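You operate a simulated robot arm through the tools that you are given. There is no shell and no other tool.

The job below is to be done with a simulated robot arm. You get a single attempt, and the scene is never put back.

Task
On the white winder, rewind the blue roll, wipe the gum roller, then rewind the red roll.
Fine: both come out even and stay on the black post; one wipe does it; leave the other rolls.

It is judged by the outcome, as a careful person would: the job done as asked, and still so three seconds after it is handed in. It fails if anything else is knocked over, pushed out of place, dropped, spilled or broken.

Robot
A 7-joint arm with a two-finger parallel gripper, fixed in place. Base frame: the origin is at the foot of the arm, x ahead of it, y to its left, z up. Readings come in mm, degrees, newtons and seconds.
Its first joint turns from -166.0 to 166.0 degrees. Payload 3.43 kg.
The TCP is the grasp point between the finger pads, 30 mm short of the fingertips. In the tool frame z runs along the fingers and y along their closing line. The gripper opens to 94 mm. The fingers are 28 mm wide and 10 mm thick; the gripper's body (50 by 96 mm) begins 55 mm behind the TCP.
Orientation is told as [roll, pitch, yaw] about the base's x, y, z axes, in that order, counted from this pose: with the fingers straight down and closing along the base's y, the tool's x points along the base's -x, its y along +y and its z along -z.

Tools
- The arm moves only by the tool move_arm. Its argument "motion" is a list of rows, each a list of 7 numbers: the shift along the tool's x, y, z in units of 30 mm (1.0 is 30 mm), then the turn, a rotation vector about the tool's x, y, z in units of 8 degrees (1.0 is 8 degrees), then the opening in per cent of the stroke, from 0 (shut) to 100 (fully open). In form: [[tx, ty, tz, ax, ay, az, grip], ...]. A call has 1 to 20 rows; each row shifts and turns the commanded pose from where the row before left it, along the tool's axes as they then stand. A call with a number of a shift or a turn outside -1 to 1 is refused whole. Each row takes 0.2 s and may step no farther than 50 mm and 8.6 degrees from the row before; otherwise, or with a gripper value out of range, the whole call is refused. Where a pose cannot be reached the arm comes as near as it can. A force on the tool above 40 N (or 10 N above the force at the start of the call, whichever is more), or a blocked arm, ends the call early, and 0.2 s more pass. Each finger travels about 45 mm/s and halts on what it meets, pressing with about 22 N; the grip force reading is that of the motor and also rises with nothing between the fingers. The clock runs only during rows and for 0.2 s after the last one: add rows that do not move to give the fingers time. The reply holds the time, the measured pose of the TCP, the force on the tool along the base axes, the opening and the grip force, in the units named above and with some noise, with the torque about the TCP (base axes, N m) and any sound that the robot's microphone picked up.
- Cameras (640 x 400 px; columns grow to the right, rows downward): "scene" is fixed at [222, -500.6, 1569.9]; the picture's right is [0.86, -0.52, 0.00], its down [-0.23, -0.38, -0.89] and it looks along [0.46, 0.77, -0.45] (base axes); focal length 367 px, centre (320, 200). "wrist" rides on the gripper at [76, 14, -103] in the tool frame; the picture's right is [-0.18, 0.98, 0.00], its down [-0.75, -0.14, -0.64] and it looks along [-0.63, -0.12, 0.77] (tool axes); focal length 243 px, centre (320, 200). There is no depth. A picture from a camera that has moved, and an enlarged one, comes with that camera's place and axes in the base frame and with its lens.
- get_image(camera): a new picture of that camera. It takes no simulated time.
- inspect(camera, box): a new picture of the part [left, top, right, bottom] of that camera's present view, enlarged. It takes no simulated time.
- sign_off(): hands the job in; it is judged then, once.

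Nothing tells you positions but the pictures and the camera data. Unless the task says otherwise, let go and move clear before handing in.

The tools are called after "Call:" by a JSON object that holds its "name" and its "arguments". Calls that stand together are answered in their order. move_arm: Moves the arm, as the interface text tells. Its arguments: {"type":"object","properties":{"motion":{"type":"array","items":{"type":"array","items":{"type":"number"}}}},"required":["motion"]} The other tools are called the same way: get_image (camera) takes a picture; inspect (camera, box) takes an enlarged picture of a part of a camera's view; sign_off () hands the job in.

At the start:

```text
time_s: 0.0
tool_pos: [431.3, 412.8, 1398.6]
orientation: [0.0, 0.0, 0.0]
wrist_force: [-0.8, 0.4, 0.1]
wrist_torque: [0.01, 0.03, 0.02]
finger_gap: 94.2
finger_force: 0.2
```

scene: 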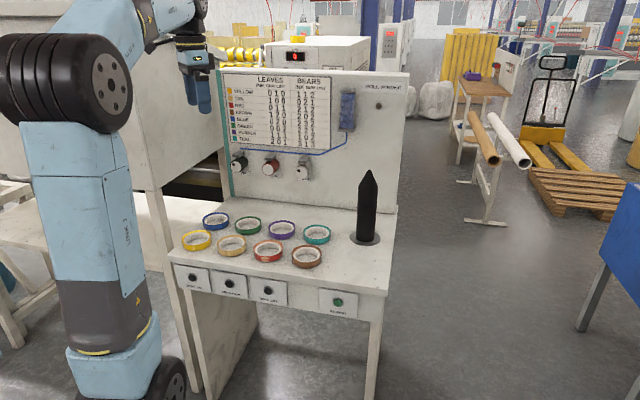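
wrist: 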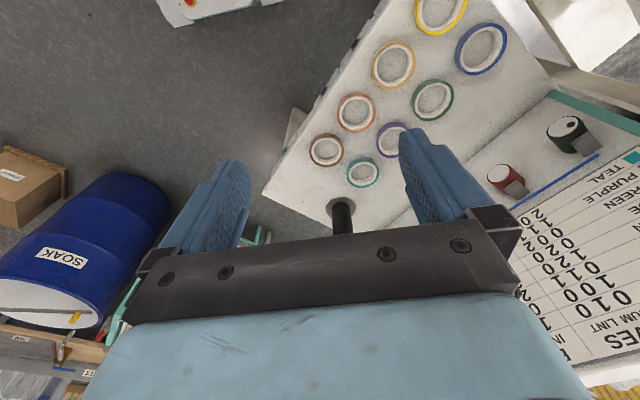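

I see a white winder bench with eight tape rolls, a black post, three wall knobs, four front buttons and a chart. I'll look closer at each part before moving.

Call:
{"name": "inspect", "arguments": {"camera": "scene", "box": [210, 65, 410, 190]}}

Call:
{"name": "inspect", "arguments": {"camera": "scene", "box": [220, 70, 340, 150]}}

Call:
{"name": "inspect", "arguments": {"camera": "scene", "box": [170, 200, 400, 325]}}

Call:
{"name": "inspect", "arguments": {"camera": "scene", "box": [170, 260, 370, 325]}}

Call:
{"name": "inspect", "arguments": {"camera": "scene", "box": [260, 10, 420, 110]}}

Call:
{"name": "inspect", "arguments": {"camera": "scene", "box": [225, 140, 325, 190]}}

```text
3.20 times, centred on (310, 128) of scene
camera zoom: at [222.0, -500.6, 1569.9], right [0.86, -0.52, 0.0], down [-0.23, -0.38, -0.89], along [0.46, 0.77, -0.45], focal length 1173 px, centre (352, 432)
```

zoom: 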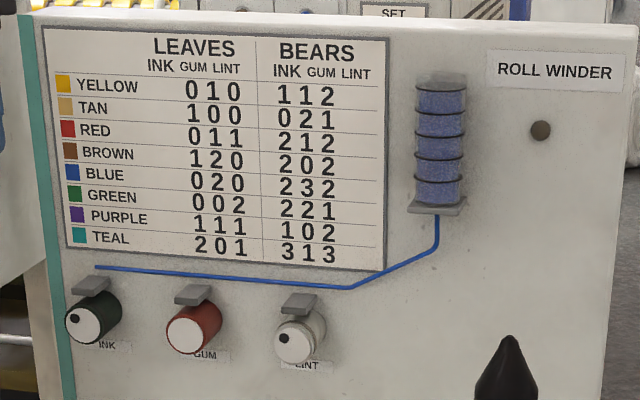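

```text
5.00 times, centred on (280, 110) of scene
camera zoom: at [222.0, -500.6, 1569.9], right [0.86, -0.52, 0.0], down [-0.23, -0.38, -0.89], along [0.46, 0.77, -0.45], focal length 1833 px, centre (520, 650)
```

zoom: 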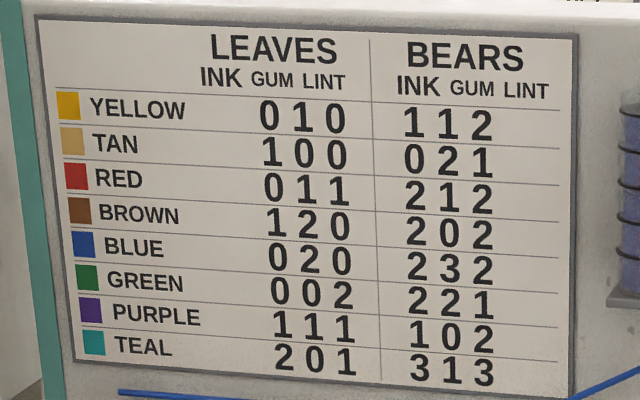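

```text
2.78 times, centred on (285, 262) of scene
camera zoom: at [222.0, -500.6, 1569.9], right [0.86, -0.52, 0.0], down [-0.23, -0.38, -0.89], along [0.46, 0.77, -0.45], focal length 1020 px, centre (417, 26)
```

zoom: 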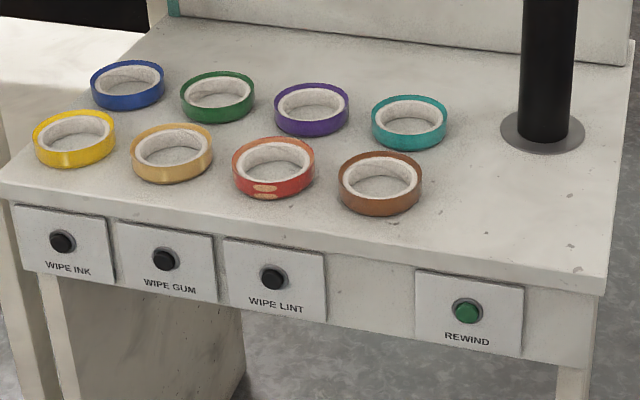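

```text
3.20 times, centred on (270, 292) of scene
camera zoom: at [222.0, -500.6, 1569.9], right [0.86, -0.52, 0.0], down [-0.23, -0.38, -0.89], along [0.46, 0.77, -0.45], focal length 1173 px, centre (480, -96)
```

zoom: 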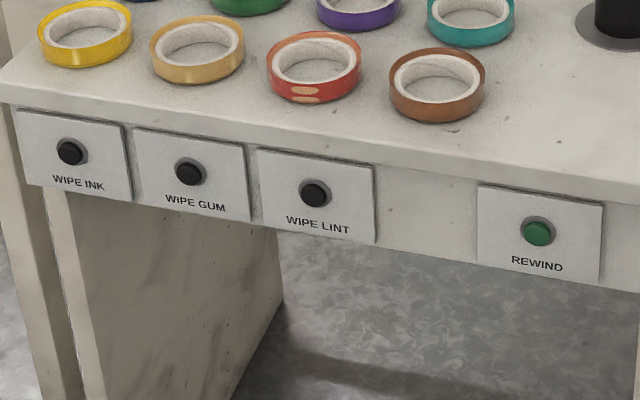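

```text
4.00 times, centred on (340, 60) of scene
camera zoom: at [222.0, -500.6, 1569.9], right [0.86, -0.52, 0.0], down [-0.23, -0.38, -0.89], along [0.46, 0.77, -0.45], focal length 1467 px, centre (240, 760)
```

zoom: 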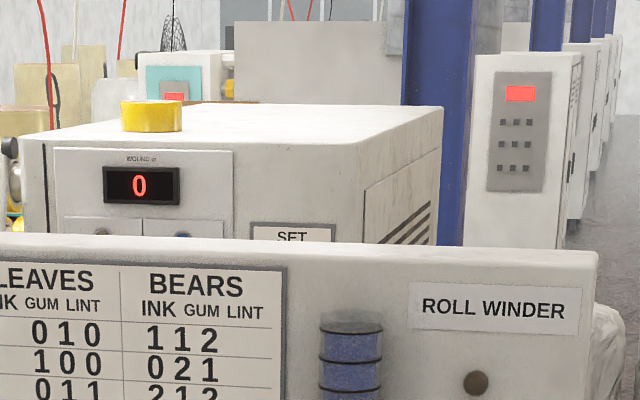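

```text
6.40 times, centred on (275, 165) of scene
camera zoom: at [222.0, -500.6, 1569.9], right [0.86, -0.52, 0.0], down [-0.23, -0.38, -0.89], along [0.46, 0.77, -0.45], focal length 2347 px, centre (608, 424)
```

zoom: 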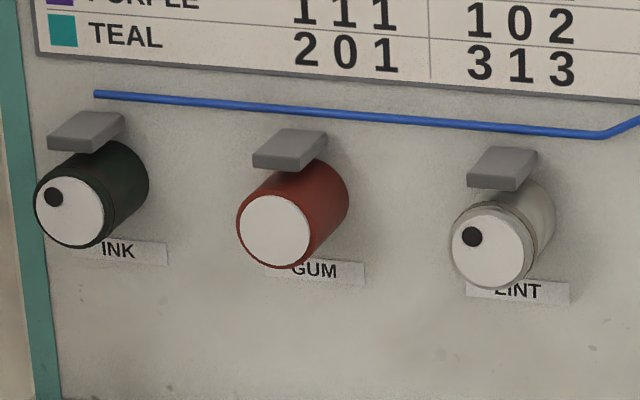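

I read the chart and the roller marks as ink 1, gum 0 and lint 1. Next I'll zoom both cameras in on the post and rolls to triangulate positions.

Call:
{"name": "inspect", "arguments": {"camera": "wrist", "box": [260, 0, 560, 240]}}

Call:
{"name": "inspect", "arguments": {"camera": "scene", "box": [320, 160, 420, 260]}}

Call:
{"name": "inspect", "arguments": {"camera": "scene", "box": [170, 200, 350, 280]}}

Call:
{"name": "inspect", "arguments": {"camera": "wrist", "box": [480, 80, 640, 300]}}

```text
1.67 times, centred on (410, 120) of wrist
camera zoom: at [354.7, 429.4, 1499.1], right [0.18, 0.98, 0.0], down [0.75, -0.14, 0.64], along [0.63, -0.12, -0.77], focal length 404 px, centre (170, 333)
```

zoom: 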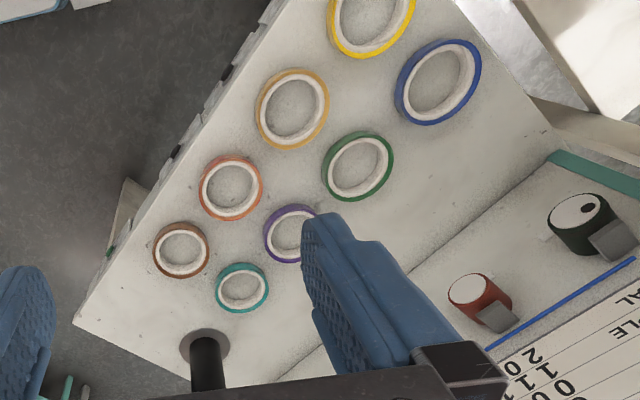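

```text
4.00 times, centred on (370, 210) of scene
camera zoom: at [222.0, -500.6, 1569.9], right [0.86, -0.52, 0.0], down [-0.23, -0.38, -0.89], along [0.46, 0.77, -0.45], focal length 1467 px, centre (120, 160)
```

zoom: 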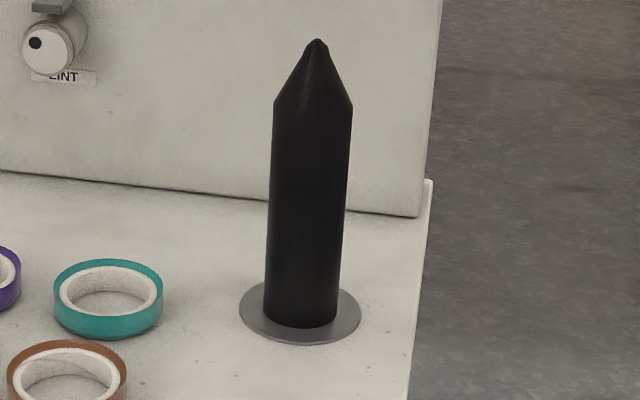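

```text
3.56 times, centred on (260, 240) of scene
camera zoom: at [222.0, -500.6, 1569.9], right [0.86, -0.52, 0.0], down [-0.23, -0.38, -0.89], along [0.46, 0.77, -0.45], focal length 1304 px, centre (533, 58)
```

zoom: 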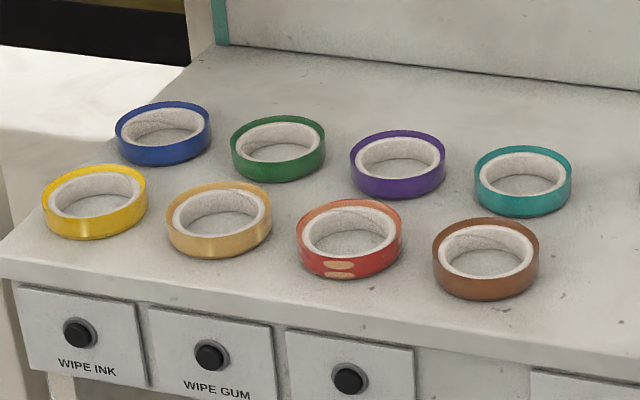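

```text
1.82 times, centred on (560, 190) of wrist
camera zoom: at [354.7, 429.4, 1499.1], right [0.18, 0.98, 0.0], down [0.75, -0.14, 0.64], along [0.63, -0.12, -0.77], focal length 441 px, centre (-116, 218)
```

zoom: 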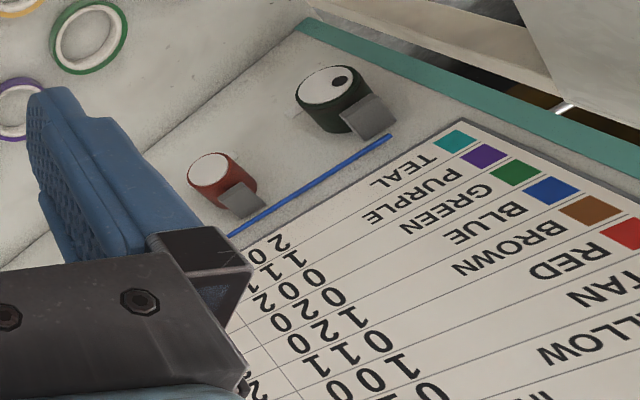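

The red roll carries two pale patches, so I'll look at it and the machine labels more closely.

Call:
{"name": "inspect", "arguments": {"camera": "scene", "box": [240, 230, 300, 270]}}

Call:
{"name": "inspect", "arguments": {"camera": "scene", "box": [195, 205, 255, 240]}}

Call:
{"name": "inspect", "arguments": {"camera": "scene", "box": [280, 30, 380, 80]}}

Call:
{"name": "inspect", "arguments": {"camera": "wrist", "box": [300, 70, 420, 200]}}

Call:
{"name": "inspect", "arguments": {"camera": "scene", "box": [320, 80, 400, 140]}}

Call:
{"name": "inspect", "arguments": {"camera": "scene", "box": [180, 260, 290, 310]}}

Call:
{"name": "inspect", "arguments": {"camera": "scene", "box": [310, 280, 370, 325]}}

```text
10.00 times, centred on (270, 250) of scene
camera zoom: at [222.0, -500.6, 1569.9], right [0.86, -0.52, 0.0], down [-0.23, -0.38, -0.89], along [0.46, 0.77, -0.45], focal length 3666 px, centre (820, -300)
```

zoom: 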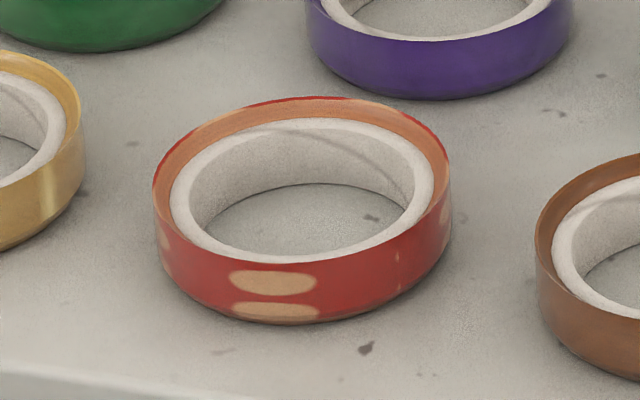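

```text
10.67 times, centred on (225, 222) of scene
camera zoom: at [222.0, -500.6, 1569.9], right [0.86, -0.52, 0.0], down [-0.23, -0.38, -0.89], along [0.46, 0.77, -0.45], focal length 3911 px, centre (1333, -40)
```

zoom: 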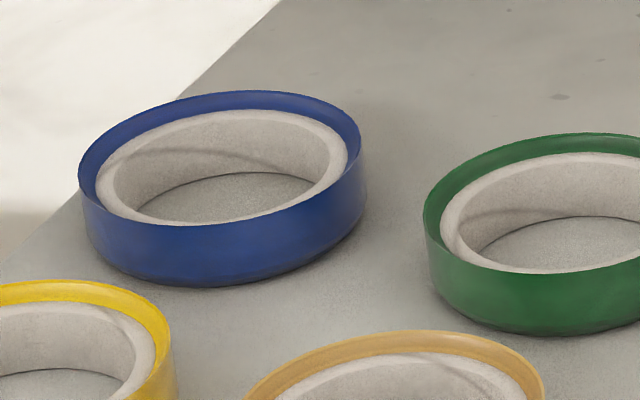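

```text
6.40 times, centred on (330, 55) of scene
camera zoom: at [222.0, -500.6, 1569.9], right [0.86, -0.52, 0.0], down [-0.23, -0.38, -0.89], along [0.46, 0.77, -0.45], focal length 2347 px, centre (256, 1128)
```

zoom: 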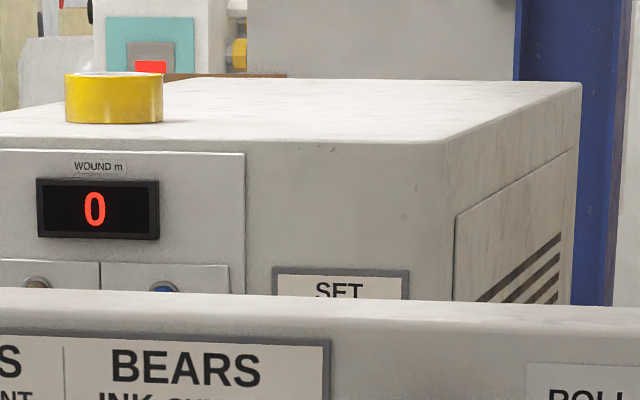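

```text
3.08 times, centred on (360, 135) of wrist
camera zoom: at [354.7, 429.4, 1499.1], right [0.18, 0.98, 0.0], down [0.75, -0.14, 0.64], along [0.63, -0.12, -0.77], focal length 746 px, centre (197, 400)
```

zoom: 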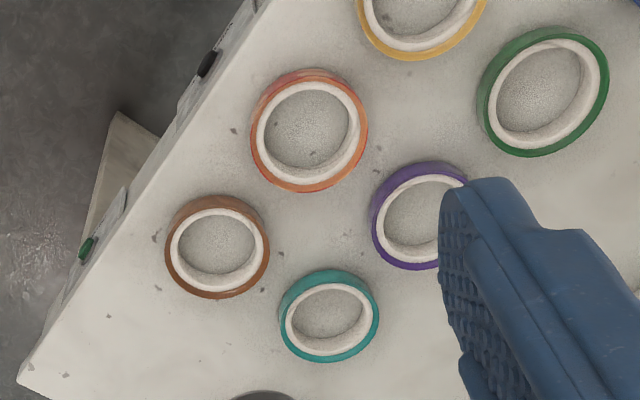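

```text
6.67 times, centred on (360, 110) of scene
camera zoom: at [222.0, -500.6, 1569.9], right [0.86, -0.52, 0.0], down [-0.23, -0.38, -0.89], along [0.46, 0.77, -0.45], focal length 2444 px, centre (53, 800)
```

zoom: 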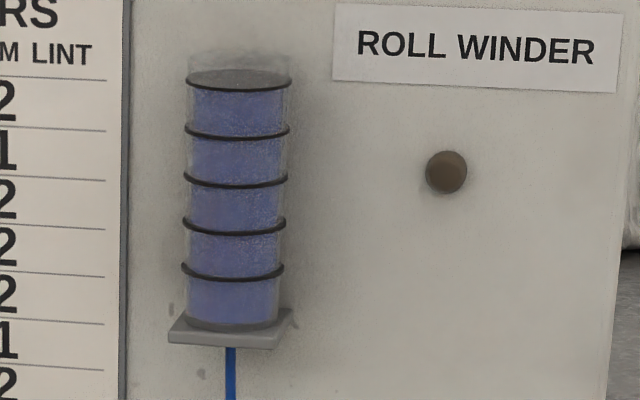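

```text
5.82 times, centred on (235, 285) of scene
camera zoom: at [222.0, -500.6, 1569.9], right [0.86, -0.52, 0.0], down [-0.23, -0.38, -0.89], along [0.46, 0.77, -0.45], focal length 2133 px, centre (814, -294)
```

zoom: 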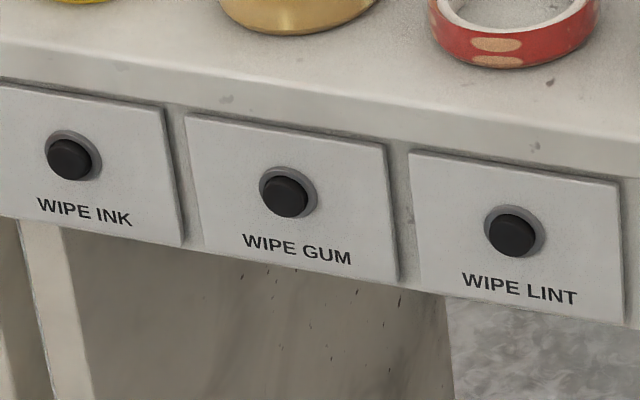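

```text
8.89 times, centred on (340, 302) of scene
camera zoom: at [222.0, -500.6, 1569.9], right [0.86, -0.52, 0.0], down [-0.23, -0.38, -0.89], along [0.46, 0.77, -0.45], focal length 3259 px, centre (142, -711)
```

zoom: 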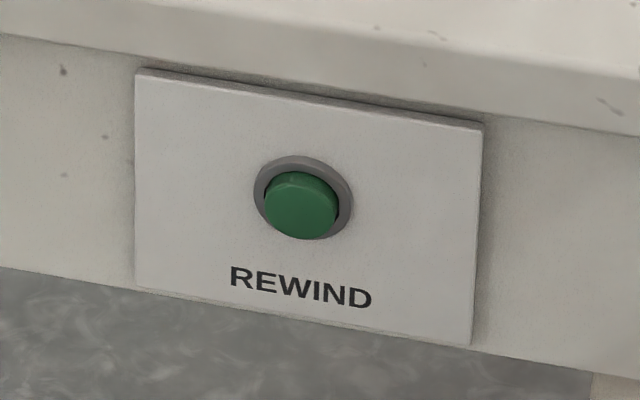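

The bench front faces the arm at about 45°. The post is near (948, 393), its base at z≈838 and its tip at z≈1109, and the rolls are about 100 mm across. I'll turn the hand to square up with the bench for a clearer wrist view.

Call:
{"name": "move_arm", "arguments": {"motion": [[0, 0, 0, 0, 0, -0.96, 100], [0, 0, 0, 0, 0, -0.96, 100], [0, 0, 0, 0, 0, -0.96, 100], [0, 0, 0, 0, 0, -0.96, 100], [0, 0, 0, 0, 0, -0.96, 100], [0, 0, 0, 0, 0, -0.96, 100]]}}

Call:
{"name": "get_image", "arguments": {"camera": "wrist"}}

Call:
{"name": "get_image", "arguments": {"camera": "scene"}}

```text
time_s: 1.4
tool_pos: [430.0, 412.8, 1397.2]
orientation: [-0.1, 0.0, 46.2]
wrist_force: [-0.4, -0.9, -0.2]
wrist_torque: [-0.02, 0.0, -0.03]
finger_gap: 94.0
finger_force: 0.2
```

```text
taken
camera wrist: at [367.5, 370.4, 1500.1], right [-0.58, 0.81, 0.0], down [0.62, 0.45, 0.64], along [0.52, 0.37, -0.77], focal length 243 px, centre (320, 200)
```

wrist: 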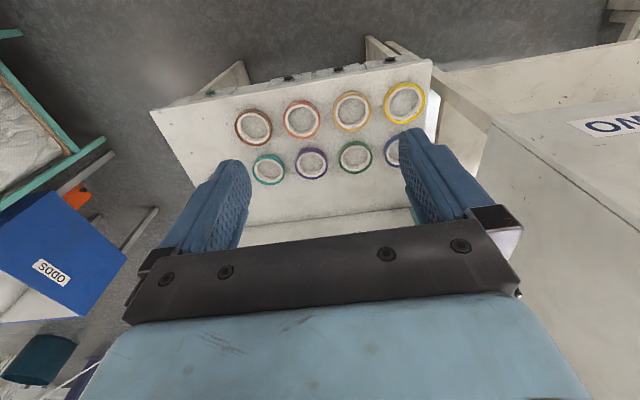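

```text
taken
```

scene: 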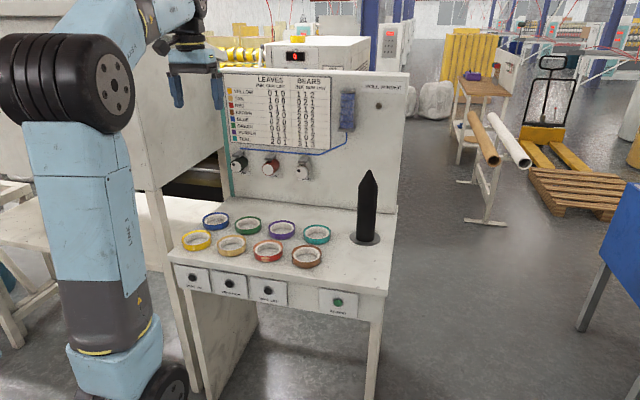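

The table, all eight rolls and the front buttons are now in view. I'll zoom in for precise measurements.

Call:
{"name": "inspect", "arguments": {"camera": "wrist", "box": [140, 50, 300, 150]}}

Call:
{"name": "inspect", "arguments": {"camera": "wrist", "box": [280, 50, 440, 150]}}

Call:
{"name": "inspect", "arguments": {"camera": "wrist", "box": [220, 120, 420, 245]}}

```text
4.00 times, centred on (220, 100) of wrist
camera zoom: at [367.5, 370.4, 1500.1], right [-0.58, 0.81, 0.0], down [0.62, 0.45, 0.64], along [0.52, 0.37, -0.77], focal length 970 px, centre (720, 600)
```

zoom: 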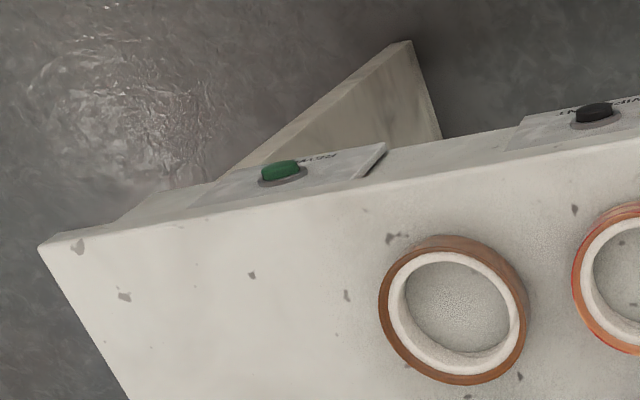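

```text
4.00 times, centred on (360, 100) of wrist
camera zoom: at [367.5, 370.4, 1500.1], right [-0.58, 0.81, 0.0], down [0.62, 0.45, 0.64], along [0.52, 0.37, -0.77], focal length 970 px, centre (160, 600)
```

zoom: 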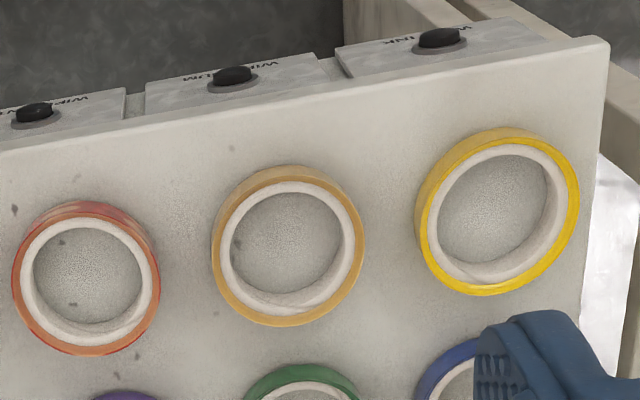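

```text
3.20 times, centred on (320, 182) of wrist
camera zoom: at [367.5, 370.4, 1500.1], right [-0.58, 0.81, 0.0], down [0.62, 0.45, 0.64], along [0.52, 0.37, -0.77], focal length 776 px, centre (320, 256)
```

zoom: 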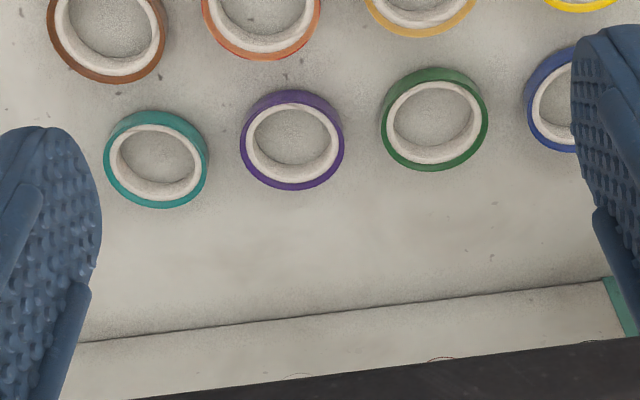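

I'll check the table corners in the scene view so I can pin down the bench's plane and angle.

Call:
{"name": "inspect", "arguments": {"camera": "scene", "box": [360, 270, 410, 310]}}

Call:
{"name": "inspect", "arguments": {"camera": "scene", "box": [155, 240, 205, 280]}}

Call:
{"name": "inspect", "arguments": {"camera": "scene", "box": [190, 200, 270, 260]}}

Call:
{"name": "inspect", "arguments": {"camera": "scene", "box": [250, 215, 330, 275]}}

```text
10.00 times, centred on (385, 290) of scene
camera zoom: at [222.0, -500.6, 1569.9], right [0.86, -0.52, 0.0], down [-0.23, -0.38, -0.89], along [0.46, 0.77, -0.45], focal length 3666 px, centre (-330, -700)
```

zoom: 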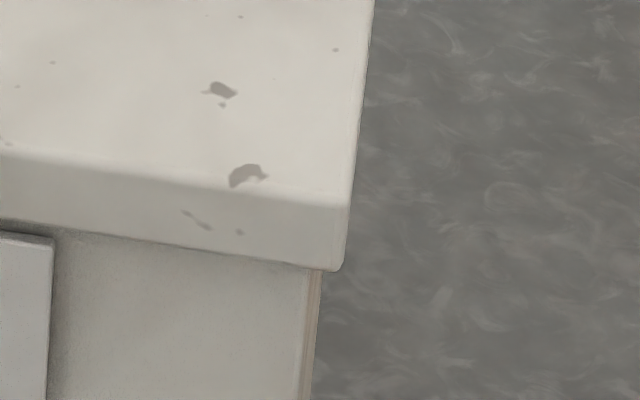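

```text
10.00 times, centred on (180, 260) of scene
camera zoom: at [222.0, -500.6, 1569.9], right [0.86, -0.52, 0.0], down [-0.23, -0.38, -0.89], along [0.46, 0.77, -0.45], focal length 3666 px, centre (1720, -400)
```

zoom: 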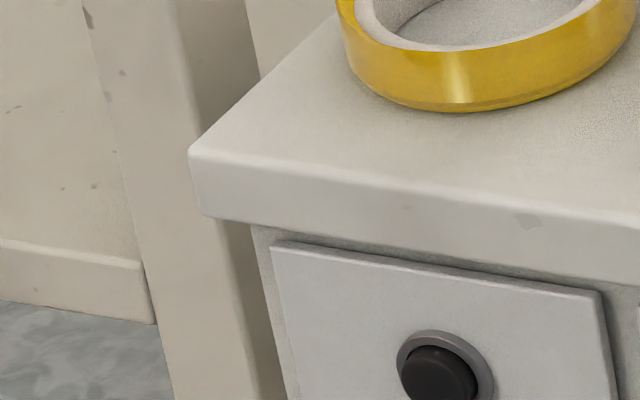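

```text
6.67 times, centred on (230, 230) of scene
camera zoom: at [222.0, -500.6, 1569.9], right [0.86, -0.52, 0.0], down [-0.23, -0.38, -0.89], along [0.46, 0.77, -0.45], focal length 2444 px, centre (920, 0)
```

zoom: 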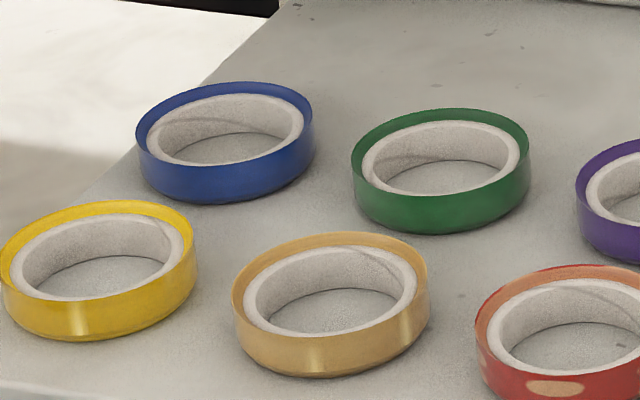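

```text
6.67 times, centred on (290, 245) of scene
camera zoom: at [222.0, -500.6, 1569.9], right [0.86, -0.52, 0.0], down [-0.23, -0.38, -0.89], along [0.46, 0.77, -0.45], focal length 2444 px, centre (520, -100)
```

zoom: 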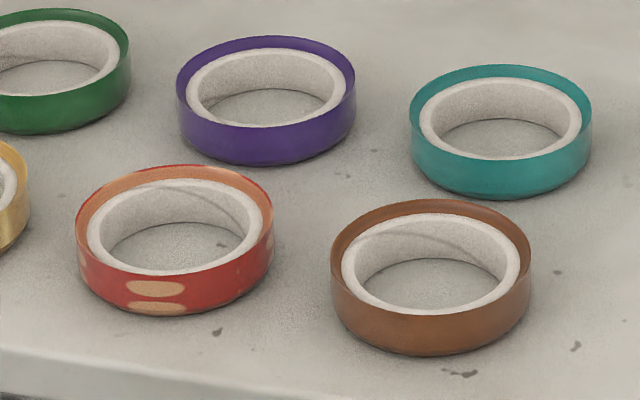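

The bench sits at 45°, with its top at z≈832 and front edge about 689 mm out. I put the post at (958, 397), blue at (516, 785) and red at (612, 489). With the gripper still empty I'll test how far the arm reaches high above the post.

Call:
{"name": "move_arm", "arguments": {"motion": [[-0.8, -0.96, 0.35, 0, 0, 0, 100], [-0.8, -0.96, 0.35, 0, 0, 0, 100], [-0.8, -0.96, 0.35, 0, 0, 0, 100], [-0.8, -0.96, 0.35, 0, 0, 0, 100], [-0.8, -0.96, 0.35, 0, 0, 0, 100], [-0.8, -0.96, 0.35, 0, 0, 0, 100], [-0.8, -0.96, 0.35, 0, 0, 0, 100], [-0.8, -0.96, 0.35, 0, 0, 0, 100]]}}

Call:
{"name": "get_image", "arguments": {"camera": "wrist"}}

Call:
{"name": "get_image", "arguments": {"camera": "scene"}}

```text
time_s: 3.2
tool_pos: [731.1, 391.1, 1313.9]
orientation: [-0.1, 0.0, 46.2]
wrist_force: [-1.4, 0.4, -0.2]
wrist_torque: [-0.01, -0.09, 0.0]
finger_gap: 93.8
finger_force: 0.1
```

```text
taken
camera wrist: at [667.1, 348.6, 1416.1], right [-0.58, 0.81, 0.0], down [0.62, 0.44, 0.64], along [0.52, 0.37, -0.77], focal length 243 px, centre (320, 200)
```

wrist: 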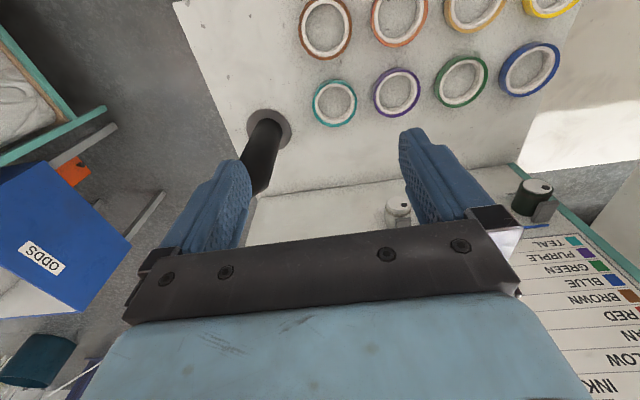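

```text
taken
```

scene: 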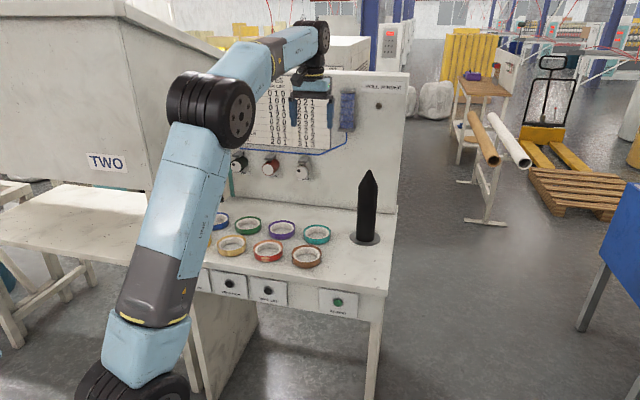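

From here I can see the post base and the rolls well. I'll zoom in to refine their positions.

Call:
{"name": "inspect", "arguments": {"camera": "wrist", "box": [230, 80, 350, 200]}}

Call:
{"name": "inspect", "arguments": {"camera": "wrist", "box": [280, 0, 440, 130]}}

Call:
{"name": "inspect", "arguments": {"camera": "wrist", "box": [420, 0, 580, 130]}}

```text
3.33 times, centred on (290, 140) of wrist
camera zoom: at [667.1, 348.6, 1416.1], right [-0.58, 0.81, 0.0], down [0.62, 0.44, 0.64], along [0.52, 0.37, -0.77], focal length 809 px, centre (420, 400)
```

zoom: 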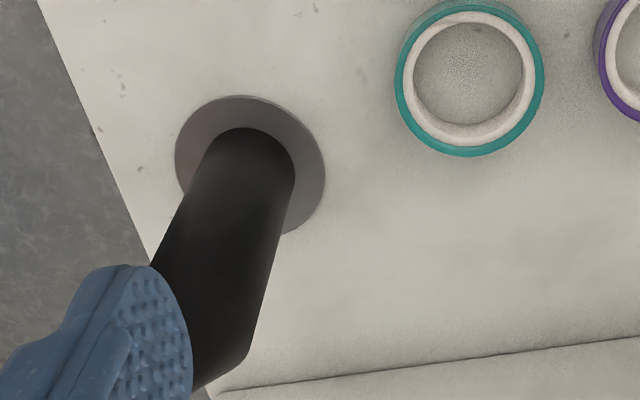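

```text
3.08 times, centred on (360, 65) of wrist
camera zoom: at [667.1, 348.6, 1416.1], right [-0.58, 0.81, 0.0], down [0.62, 0.44, 0.64], along [0.52, 0.37, -0.77], focal length 746 px, centre (197, 615)
```

zoom: 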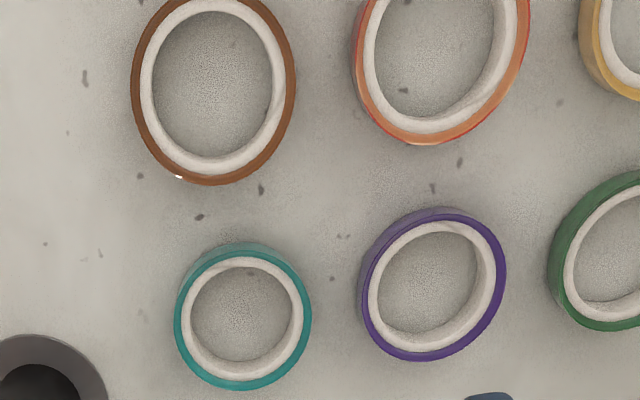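

```text
3.08 times, centred on (500, 65) of wrist
camera zoom: at [667.1, 348.6, 1416.1], right [-0.58, 0.81, 0.0], down [0.62, 0.44, 0.64], along [0.52, 0.37, -0.77], focal length 746 px, centre (-234, 615)
```

zoom: 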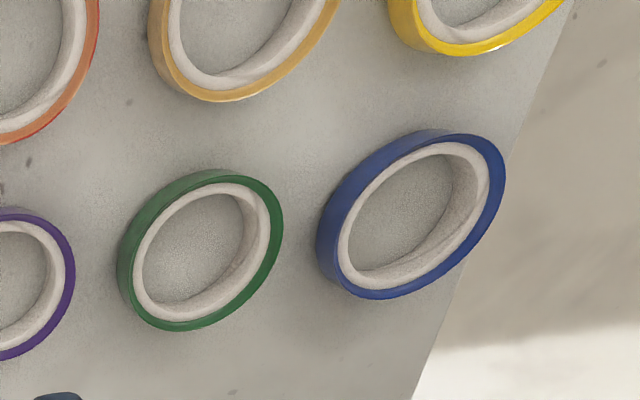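

My estimates agree to within about 2 cm. I'll carry on with the reach test toward the drop position, staying above the post tip.

Call:
{"name": "move_arm", "arguments": {"motion": [[-0.754, -0.921, 0.893, 0, 0, 0, 100], [-0.754, -0.921, 0.893, 0, 0, 0, 100], [-0.754, -0.921, 0.893, 0, 0, 0, 100], [-0.754, -0.921, 0.893, 0, 0, 0, 100], [-0.754, -0.921, 0.893, 0, 0, 0, 100], [0, 0, 0, 0, 0, 0, 100]]}}

Call:
{"name": "get_image", "arguments": {"camera": "wrist"}}

Call:
{"name": "get_image", "arguments": {"camera": "scene"}}

```text
time_s: 4.6
tool_pos: [908.0, 376.1, 1174.4]
orientation: [0.1, 0.1, 46.1]
wrist_force: [-0.5, 0.2, -0.1]
wrist_torque: [-0.02, 0.02, -0.01]
finger_gap: 93.9
finger_force: 0.1
```

```text
taken
camera wrist: at [845.1, 333.9, 1276.5], right [-0.58, 0.81, 0.0], down [0.63, 0.44, 0.64], along [0.52, 0.37, -0.77], focal length 243 px, centre (320, 200)
```

wrist: 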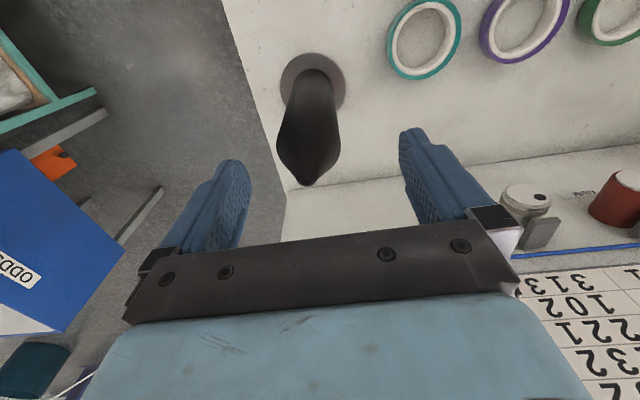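

```text
taken
```

scene: 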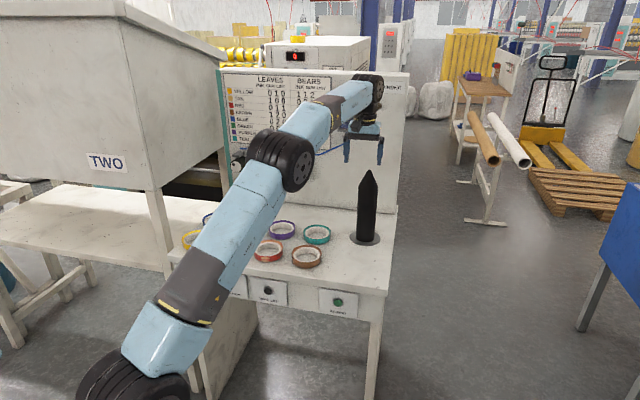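

The arm reaches beside the post with the tool pointing down. Next I'll test a TCP position left of the post, where it would sit holding a roll by its left wall, while staying above the tip.

Call:
{"name": "move_arm", "arguments": {"motion": [[-0.67, 0.46, 0, 0, 0, 0, 100], [-0.67, 0.46, 0, 0, 0, 0, 100], [0, 0, 0, 0, 0, 0, 100]]}}

Call:
{"name": "get_image", "arguments": {"camera": "wrist"}}

Call:
{"name": "get_image", "arguments": {"camera": "scene"}}

```text
time_s: 5.4
tool_pos: [912.6, 423.6, 1175.2]
orientation: [0.2, -0.1, 46.1]
wrist_force: [-0.6, -0.2, -0.3]
wrist_torque: [-0.01, 0.06, 0.0]
finger_gap: 94.1
finger_force: 0.0
out of reach, approached as far as the arm can: row 2
```

```text
taken
camera wrist: at [849.0, 380.7, 1278.1], right [-0.58, 0.81, 0.0], down [0.63, 0.44, 0.64], along [0.52, 0.37, -0.77], focal length 243 px, centre (320, 200)
```

wrist: 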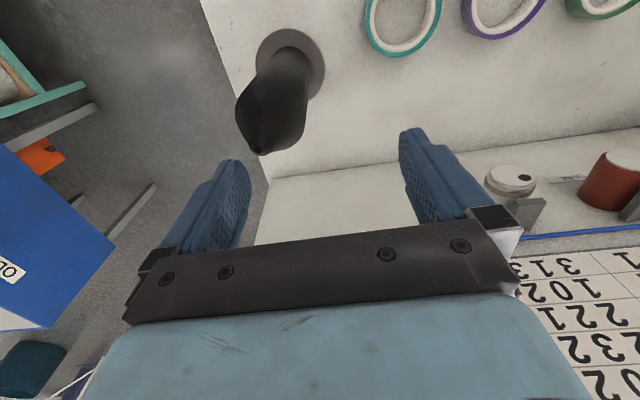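

```text
taken
```

scene: 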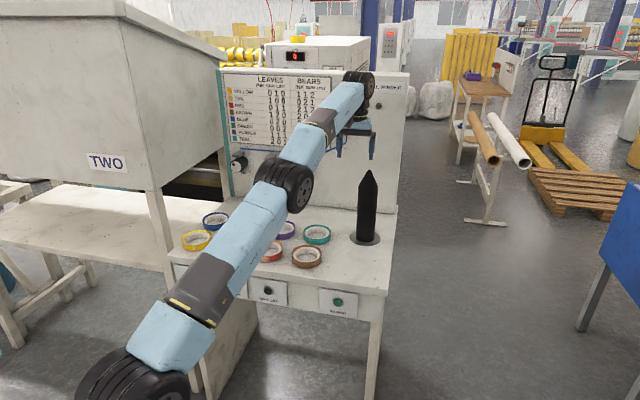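

The arm's reach stops at about 1006 mm, so I'll grip each roll by its front wall, which puts the roll outboard of the hand. I'll move over to the blue roll at height, then turn the hand.

Call:
{"name": "move_arm", "arguments": {"motion": [[0.12, 0.98, 0, 0, 0, 0, 100], [0.12, 0.98, 0, 0, 0, 0, 100], [0.12, 0.98, 0, 0, 0, 0, 100], [0.12, 0.98, 0, 0, 0, 0, 100], [0.12, 0.98, 0, 0, 0, 0, 100], [0.12, 0.98, 0, 0, 0, 0, 100], [0.12, 0.98, 0, 0, 0, 0, 100], [0.12, 0.98, 0, 0, 0, 0, 100], [0.12, 0.98, 0, 0, 0, 0, 100], [0.12, 0.98, 0, 0, 0, 0, 100], [0.12, 0.98, 0, 0, 0, 0, 100], [0.12, 0.98, 0, 0, 0, 0, 100], [0.12, 0.98, 0, 0, 0, 0, 100], [0.12, 0.98, 0, 0, 0, 0, 100]]}}

Call:
{"name": "get_image", "arguments": {"camera": "wrist"}}

Call:
{"name": "get_image", "arguments": {"camera": "scene"}}

```text
time_s: 8.4
tool_pos: [580.8, 674.5, 1180.0]
orientation: [-0.1, 0.0, 46.1]
wrist_force: [-0.2, -0.1, 0.4]
wrist_torque: [0.03, 0.04, -0.01]
finger_gap: 94.0
finger_force: 0.1
```

```text
taken
camera wrist: at [517.5, 630.6, 1282.6], right [-0.58, 0.81, 0.0], down [0.63, 0.44, 0.64], along [0.52, 0.37, -0.77], focal length 243 px, centre (320, 200)
```

wrist: 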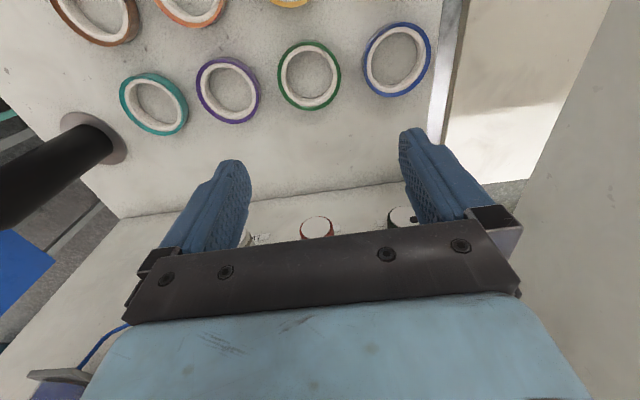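

```text
taken
```

scene: 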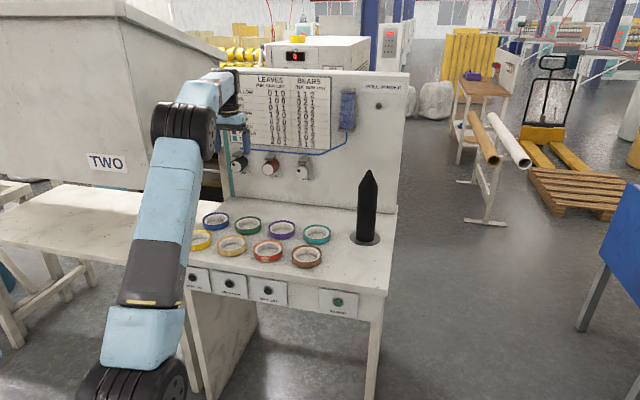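

The blue roll is clearly visible from here. I'll zoom in to refine its position and size.

Call:
{"name": "inspect", "arguments": {"camera": "wrist", "box": [340, 0, 460, 110]}}

Call:
{"name": "inspect", "arguments": {"camera": "wrist", "box": [180, 0, 360, 130]}}

```text
3.64 times, centred on (400, 55) of wrist
camera zoom: at [517.5, 630.6, 1282.6], right [-0.58, 0.81, 0.0], down [0.63, 0.44, 0.64], along [0.52, 0.37, -0.77], focal length 882 px, centre (29, 727)
```

zoom: 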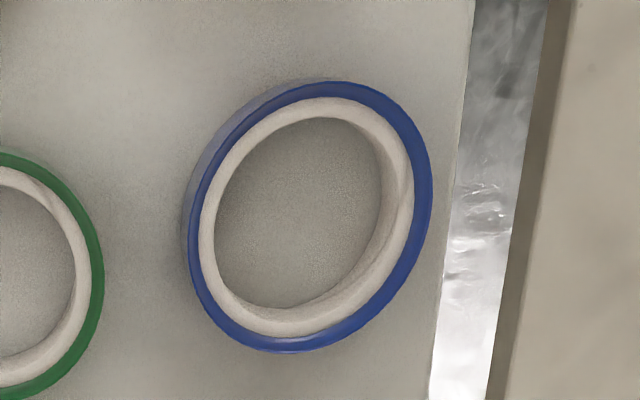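

```text
3.08 times, centred on (270, 65) of wrist
camera zoom: at [517.5, 630.6, 1282.6], right [-0.58, 0.81, 0.0], down [0.63, 0.44, 0.64], along [0.52, 0.37, -0.77], focal length 746 px, centre (474, 615)
```

zoom: 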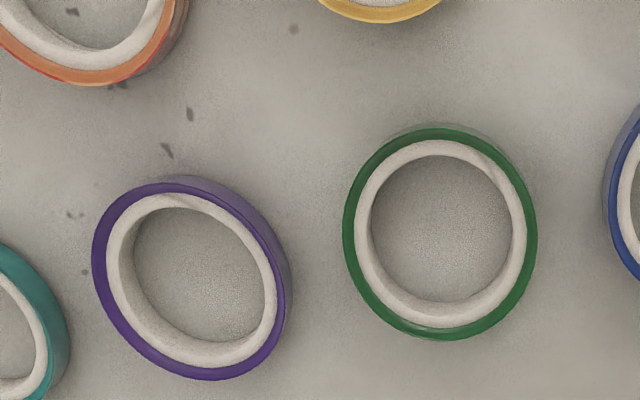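

Blue is centred near (508, 772), with an outer diameter of about 102 mm and a hole of about 74 mm. I'll turn the hand to about 135° yaw so the fingers close along the bench depth.

Call:
{"name": "move_arm", "arguments": {"motion": [[0, 0, 0, 0, 0, -0.926, 100], [0, 0, 0, 0, 0, -0.926, 100], [0, 0, 0, 0, 0, -0.926, 100], [0, 0, 0, 0, 0, -0.926, 100], [0, 0, 0, 0, 0, -0.926, 100], [0, 0, 0, 0, 0, -0.926, 100], [0, 0, 0, 0, 0, -0.926, 90], [0, 0, 0, 0, 0, -0.926, 80], [0, 0, 0, 0, 0, -0.926, 70], [0, 0, 0, 0, 0, -0.926, 60], [0, 0, 0, 0, 0, -0.926, 50], [0, 0, 0, 0, 0, -0.926, 40], [0, 0, 0, 0, 0, 0, 32]]}}

Call:
{"name": "get_image", "arguments": {"camera": "wrist"}}

Call:
{"name": "get_image", "arguments": {"camera": "scene"}}

```text
time_s: 11.2
tool_pos: [580.8, 672.8, 1178.0]
orientation: [0.0, -0.1, 135.1]
wrist_force: [0.8, -0.9, 0.5]
wrist_torque: [0.01, 0.02, -0.03]
finger_gap: 29.9
finger_force: 0.1
```

```text
taken
camera wrist: at [625.1, 610.3, 1280.9], right [-0.82, -0.57, 0.0], down [-0.43, 0.63, 0.64], along [-0.36, 0.53, -0.77], focal length 243 px, centre (320, 200)
```

wrist: 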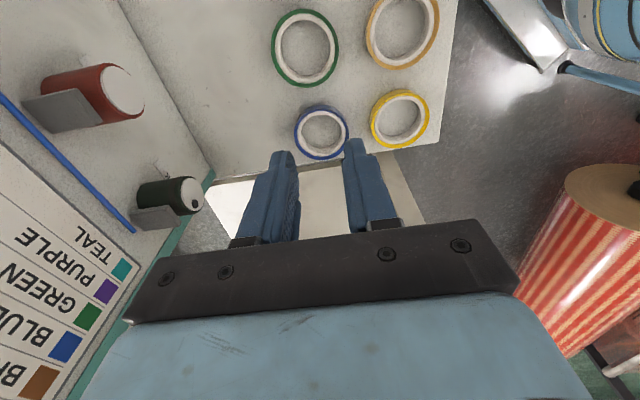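

```text
taken
```

scene: 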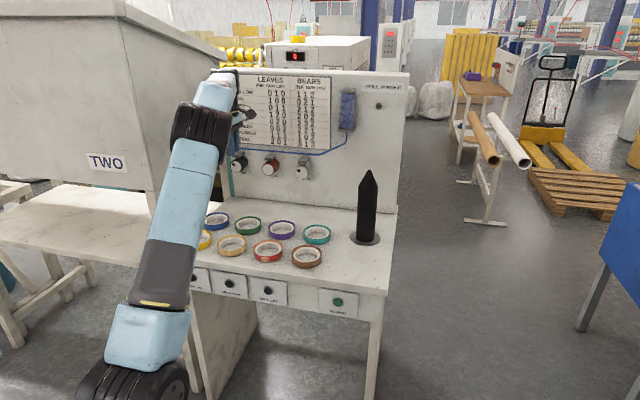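

The hand is now aligned with the bench depth and partly closed. I'll descend to z≈1000 above blue's front wall and check again.

Call:
{"name": "move_arm", "arguments": {"motion": [[-0.677, 0.141, 0.98, 0, 0, 0, 32], [-0.677, 0.141, 0.98, 0, 0, 0, 32], [-0.677, 0.141, 0.98, 0, 0, 0, 32], [-0.677, 0.141, 0.98, 0, 0, 0, 32], [-0.677, 0.141, 0.98, 0, 0, 0, 32], [-0.677, 0.141, 0.98, 0, 0, 0, 32], [0, 0, 0, 0, 0, 0, 32]]}}

Call:
{"name": "get_image", "arguments": {"camera": "wrist"}}

Call:
{"name": "get_image", "arguments": {"camera": "scene"}}

```text
time_s: 12.8
tool_pos: [475.2, 741.8, 1004.6]
orientation: [0.0, -0.1, 135.0]
wrist_force: [-0.3, -0.1, 0.2]
wrist_torque: [0.0, -0.03, -0.03]
finger_gap: 30.1
finger_force: 0.1
```

```text
taken
camera wrist: at [519.1, 680.4, 1106.4], right [-0.83, -0.56, 0.0], down [-0.43, 0.63, 0.64], along [-0.36, 0.53, -0.77], focal length 243 px, centre (320, 200)
```

wrist: 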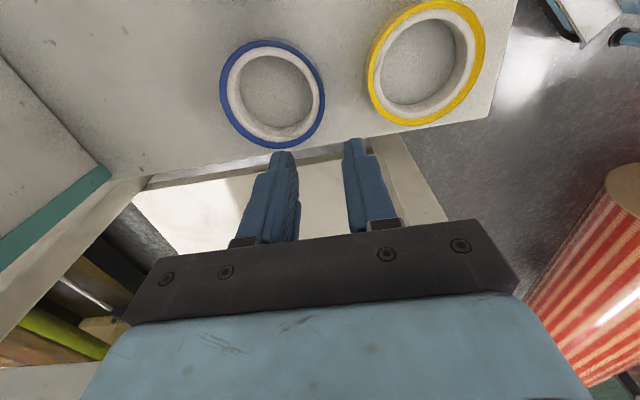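

```text
taken
```

scene: 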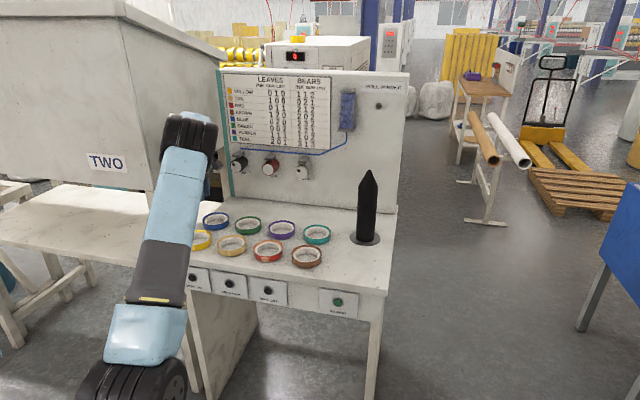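

I'll zoom on the blue roll to fix the grip point.

Call:
{"name": "inspect", "arguments": {"camera": "wrist", "box": [200, 20, 400, 160]}}

Call:
{"name": "inspect", "arguments": {"camera": "wrist", "box": [360, 0, 520, 130]}}

```text
2.86 times, centred on (300, 90) of wrist
camera zoom: at [519.1, 680.4, 1106.4], right [-0.83, -0.56, 0.0], down [-0.43, 0.63, 0.64], along [-0.36, 0.53, -0.77], focal length 693 px, centre (377, 514)
```

zoom: 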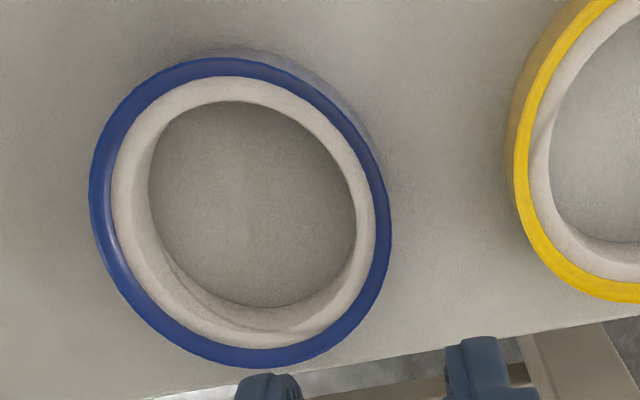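

```text
3.08 times, centred on (440, 65) of wrist
camera zoom: at [519.1, 680.4, 1106.4], right [-0.83, -0.56, 0.0], down [-0.43, 0.63, 0.64], along [-0.36, 0.53, -0.77], focal length 746 px, centre (-49, 615)
```

zoom: 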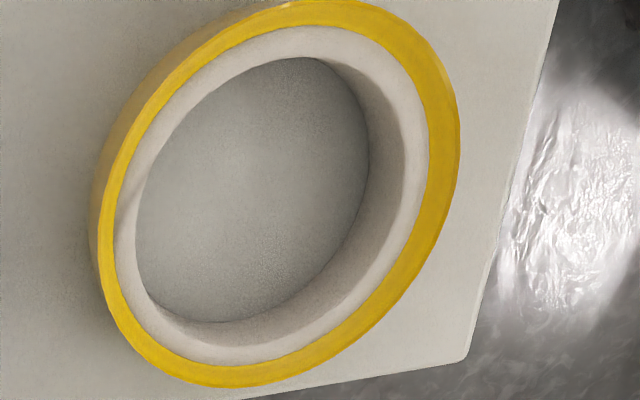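

Blue is centred near (513, 770) and its front wall near e2≈863. I'll make a small correction and descend to just above the roll.

Call:
{"name": "move_arm", "arguments": {"motion": [[0.054, -0.02, 0.83, 0, 0, 0, 32], [0.054, -0.02, 0.83, 0, 0, 0, 32], [0.054, -0.02, 0.83, 0, 0, 0, 32], [0.054, -0.02, 0.83, 0, 0, 0, 32], [0, 0, 0, 0, 0, 0, 32]]}}

Call:
{"name": "get_image", "arguments": {"camera": "wrist"}}

Call:
{"name": "inspect", "arguments": {"camera": "wrist", "box": [220, 60, 440, 220]}}

Call:
{"name": "get_image", "arguments": {"camera": "scene"}}

```text
time_s: 14.0
tool_pos: [482.7, 736.7, 904.2]
orientation: [0.0, 0.0, 135.0]
wrist_force: [-0.5, 0.1, 0.2]
wrist_torque: [-0.03, 0.04, -0.01]
finger_gap: 30.3
finger_force: 0.0
```

```text
taken
camera wrist: at [526.1, 675.4, 1006.2], right [-0.83, -0.56, 0.0], down [-0.43, 0.63, 0.64], along [-0.36, 0.53, -0.77], focal length 243 px, centre (320, 200)
```

wrist: 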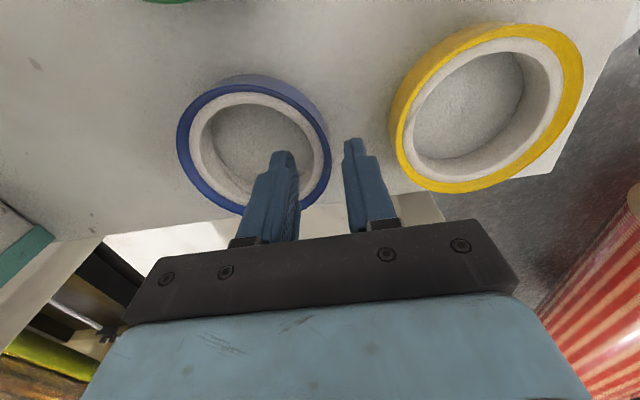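

```text
2.50 times, centred on (330, 140) of wrist
camera zoom: at [526.1, 675.4, 1006.2], right [-0.83, -0.56, 0.0], down [-0.43, 0.63, 0.64], along [-0.36, 0.53, -0.77], focal length 606 px, centre (295, 350)
```

zoom: 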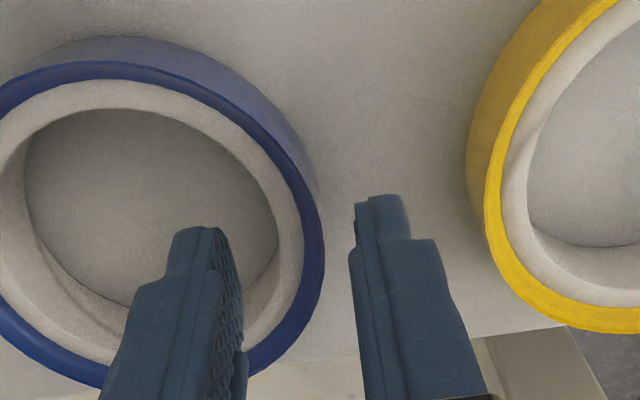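

```text
taken
```

scene: 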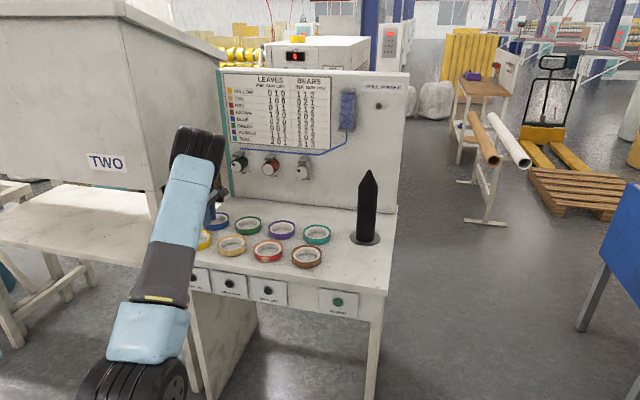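

The fingers straddle blue's front wall with about 8 mm on each side. I'll descend in small steps.

Call:
{"name": "move_arm", "arguments": {"motion": [[0, 0, 0.33, 0, 0, 0, 32], [0, 0, 0.33, 0, 0, 0, 32], [0, 0, 0.2, 0, 0, 0, 32], [0, 0, 0, 0, 0, 0, 32]]}}

Call:
{"name": "inspect", "arguments": {"camera": "wrist", "box": [180, 60, 440, 240]}}

```text
time_s: 15.0
tool_pos: [481.1, 737.2, 877.6]
orientation: [0.0, 0.0, 135.0]
wrist_force: [-0.1, -0.5, 0.5]
wrist_torque: [0.02, -0.02, -0.01]
finger_gap: 30.0
finger_force: 0.1
```

```text
2.22 times, centred on (310, 150) of wrist
camera zoom: at [525.6, 675.2, 979.7], right [-0.83, -0.56, 0.0], down [-0.43, 0.63, 0.64], along [-0.36, 0.53, -0.77], focal length 539 px, centre (342, 311)
```

zoom: 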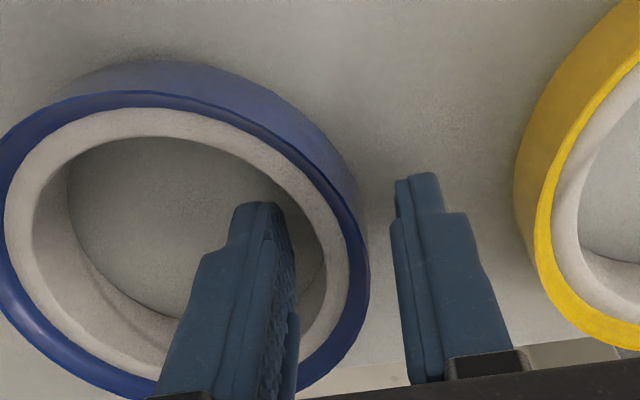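

The wall sits cleanly between the fingers. I'll go down the last 10 mm and close.

Call:
{"name": "move_arm", "arguments": {"motion": [[0, 0, 0.2, 0, 0, 0, 32], [0, 0, 0.15, 0, 0, 0, 32], [0, 0, 0, 0, 0, 0, 32]]}}

Call:
{"name": "inspect", "arguments": {"camera": "wrist", "box": [180, 60, 440, 240]}}

```text
time_s: 15.8
tool_pos: [483.4, 736.9, 870.6]
orientation: [-0.1, -0.2, 134.9]
wrist_force: [1.3, -2.1, 21.7]
wrist_torque: [-0.58, 0.12, 0.08]
finger_gap: 30.4
finger_force: 0.9
```

```text
2.22 times, centred on (310, 150) of wrist
camera zoom: at [526.6, 675.0, 971.8], right [-0.83, -0.56, 0.0], down [-0.43, 0.63, 0.64], along [-0.36, 0.53, -0.77], focal length 539 px, centre (342, 311)
```

zoom: 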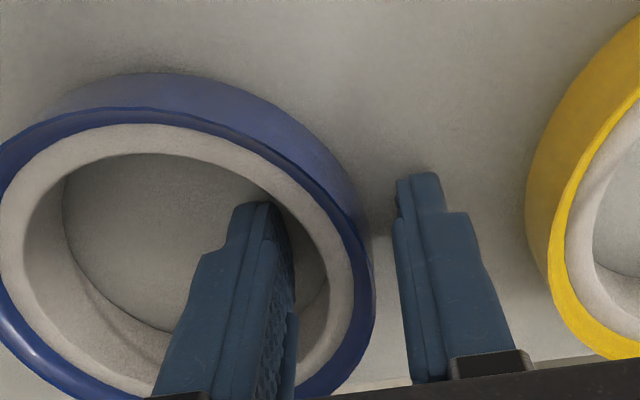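

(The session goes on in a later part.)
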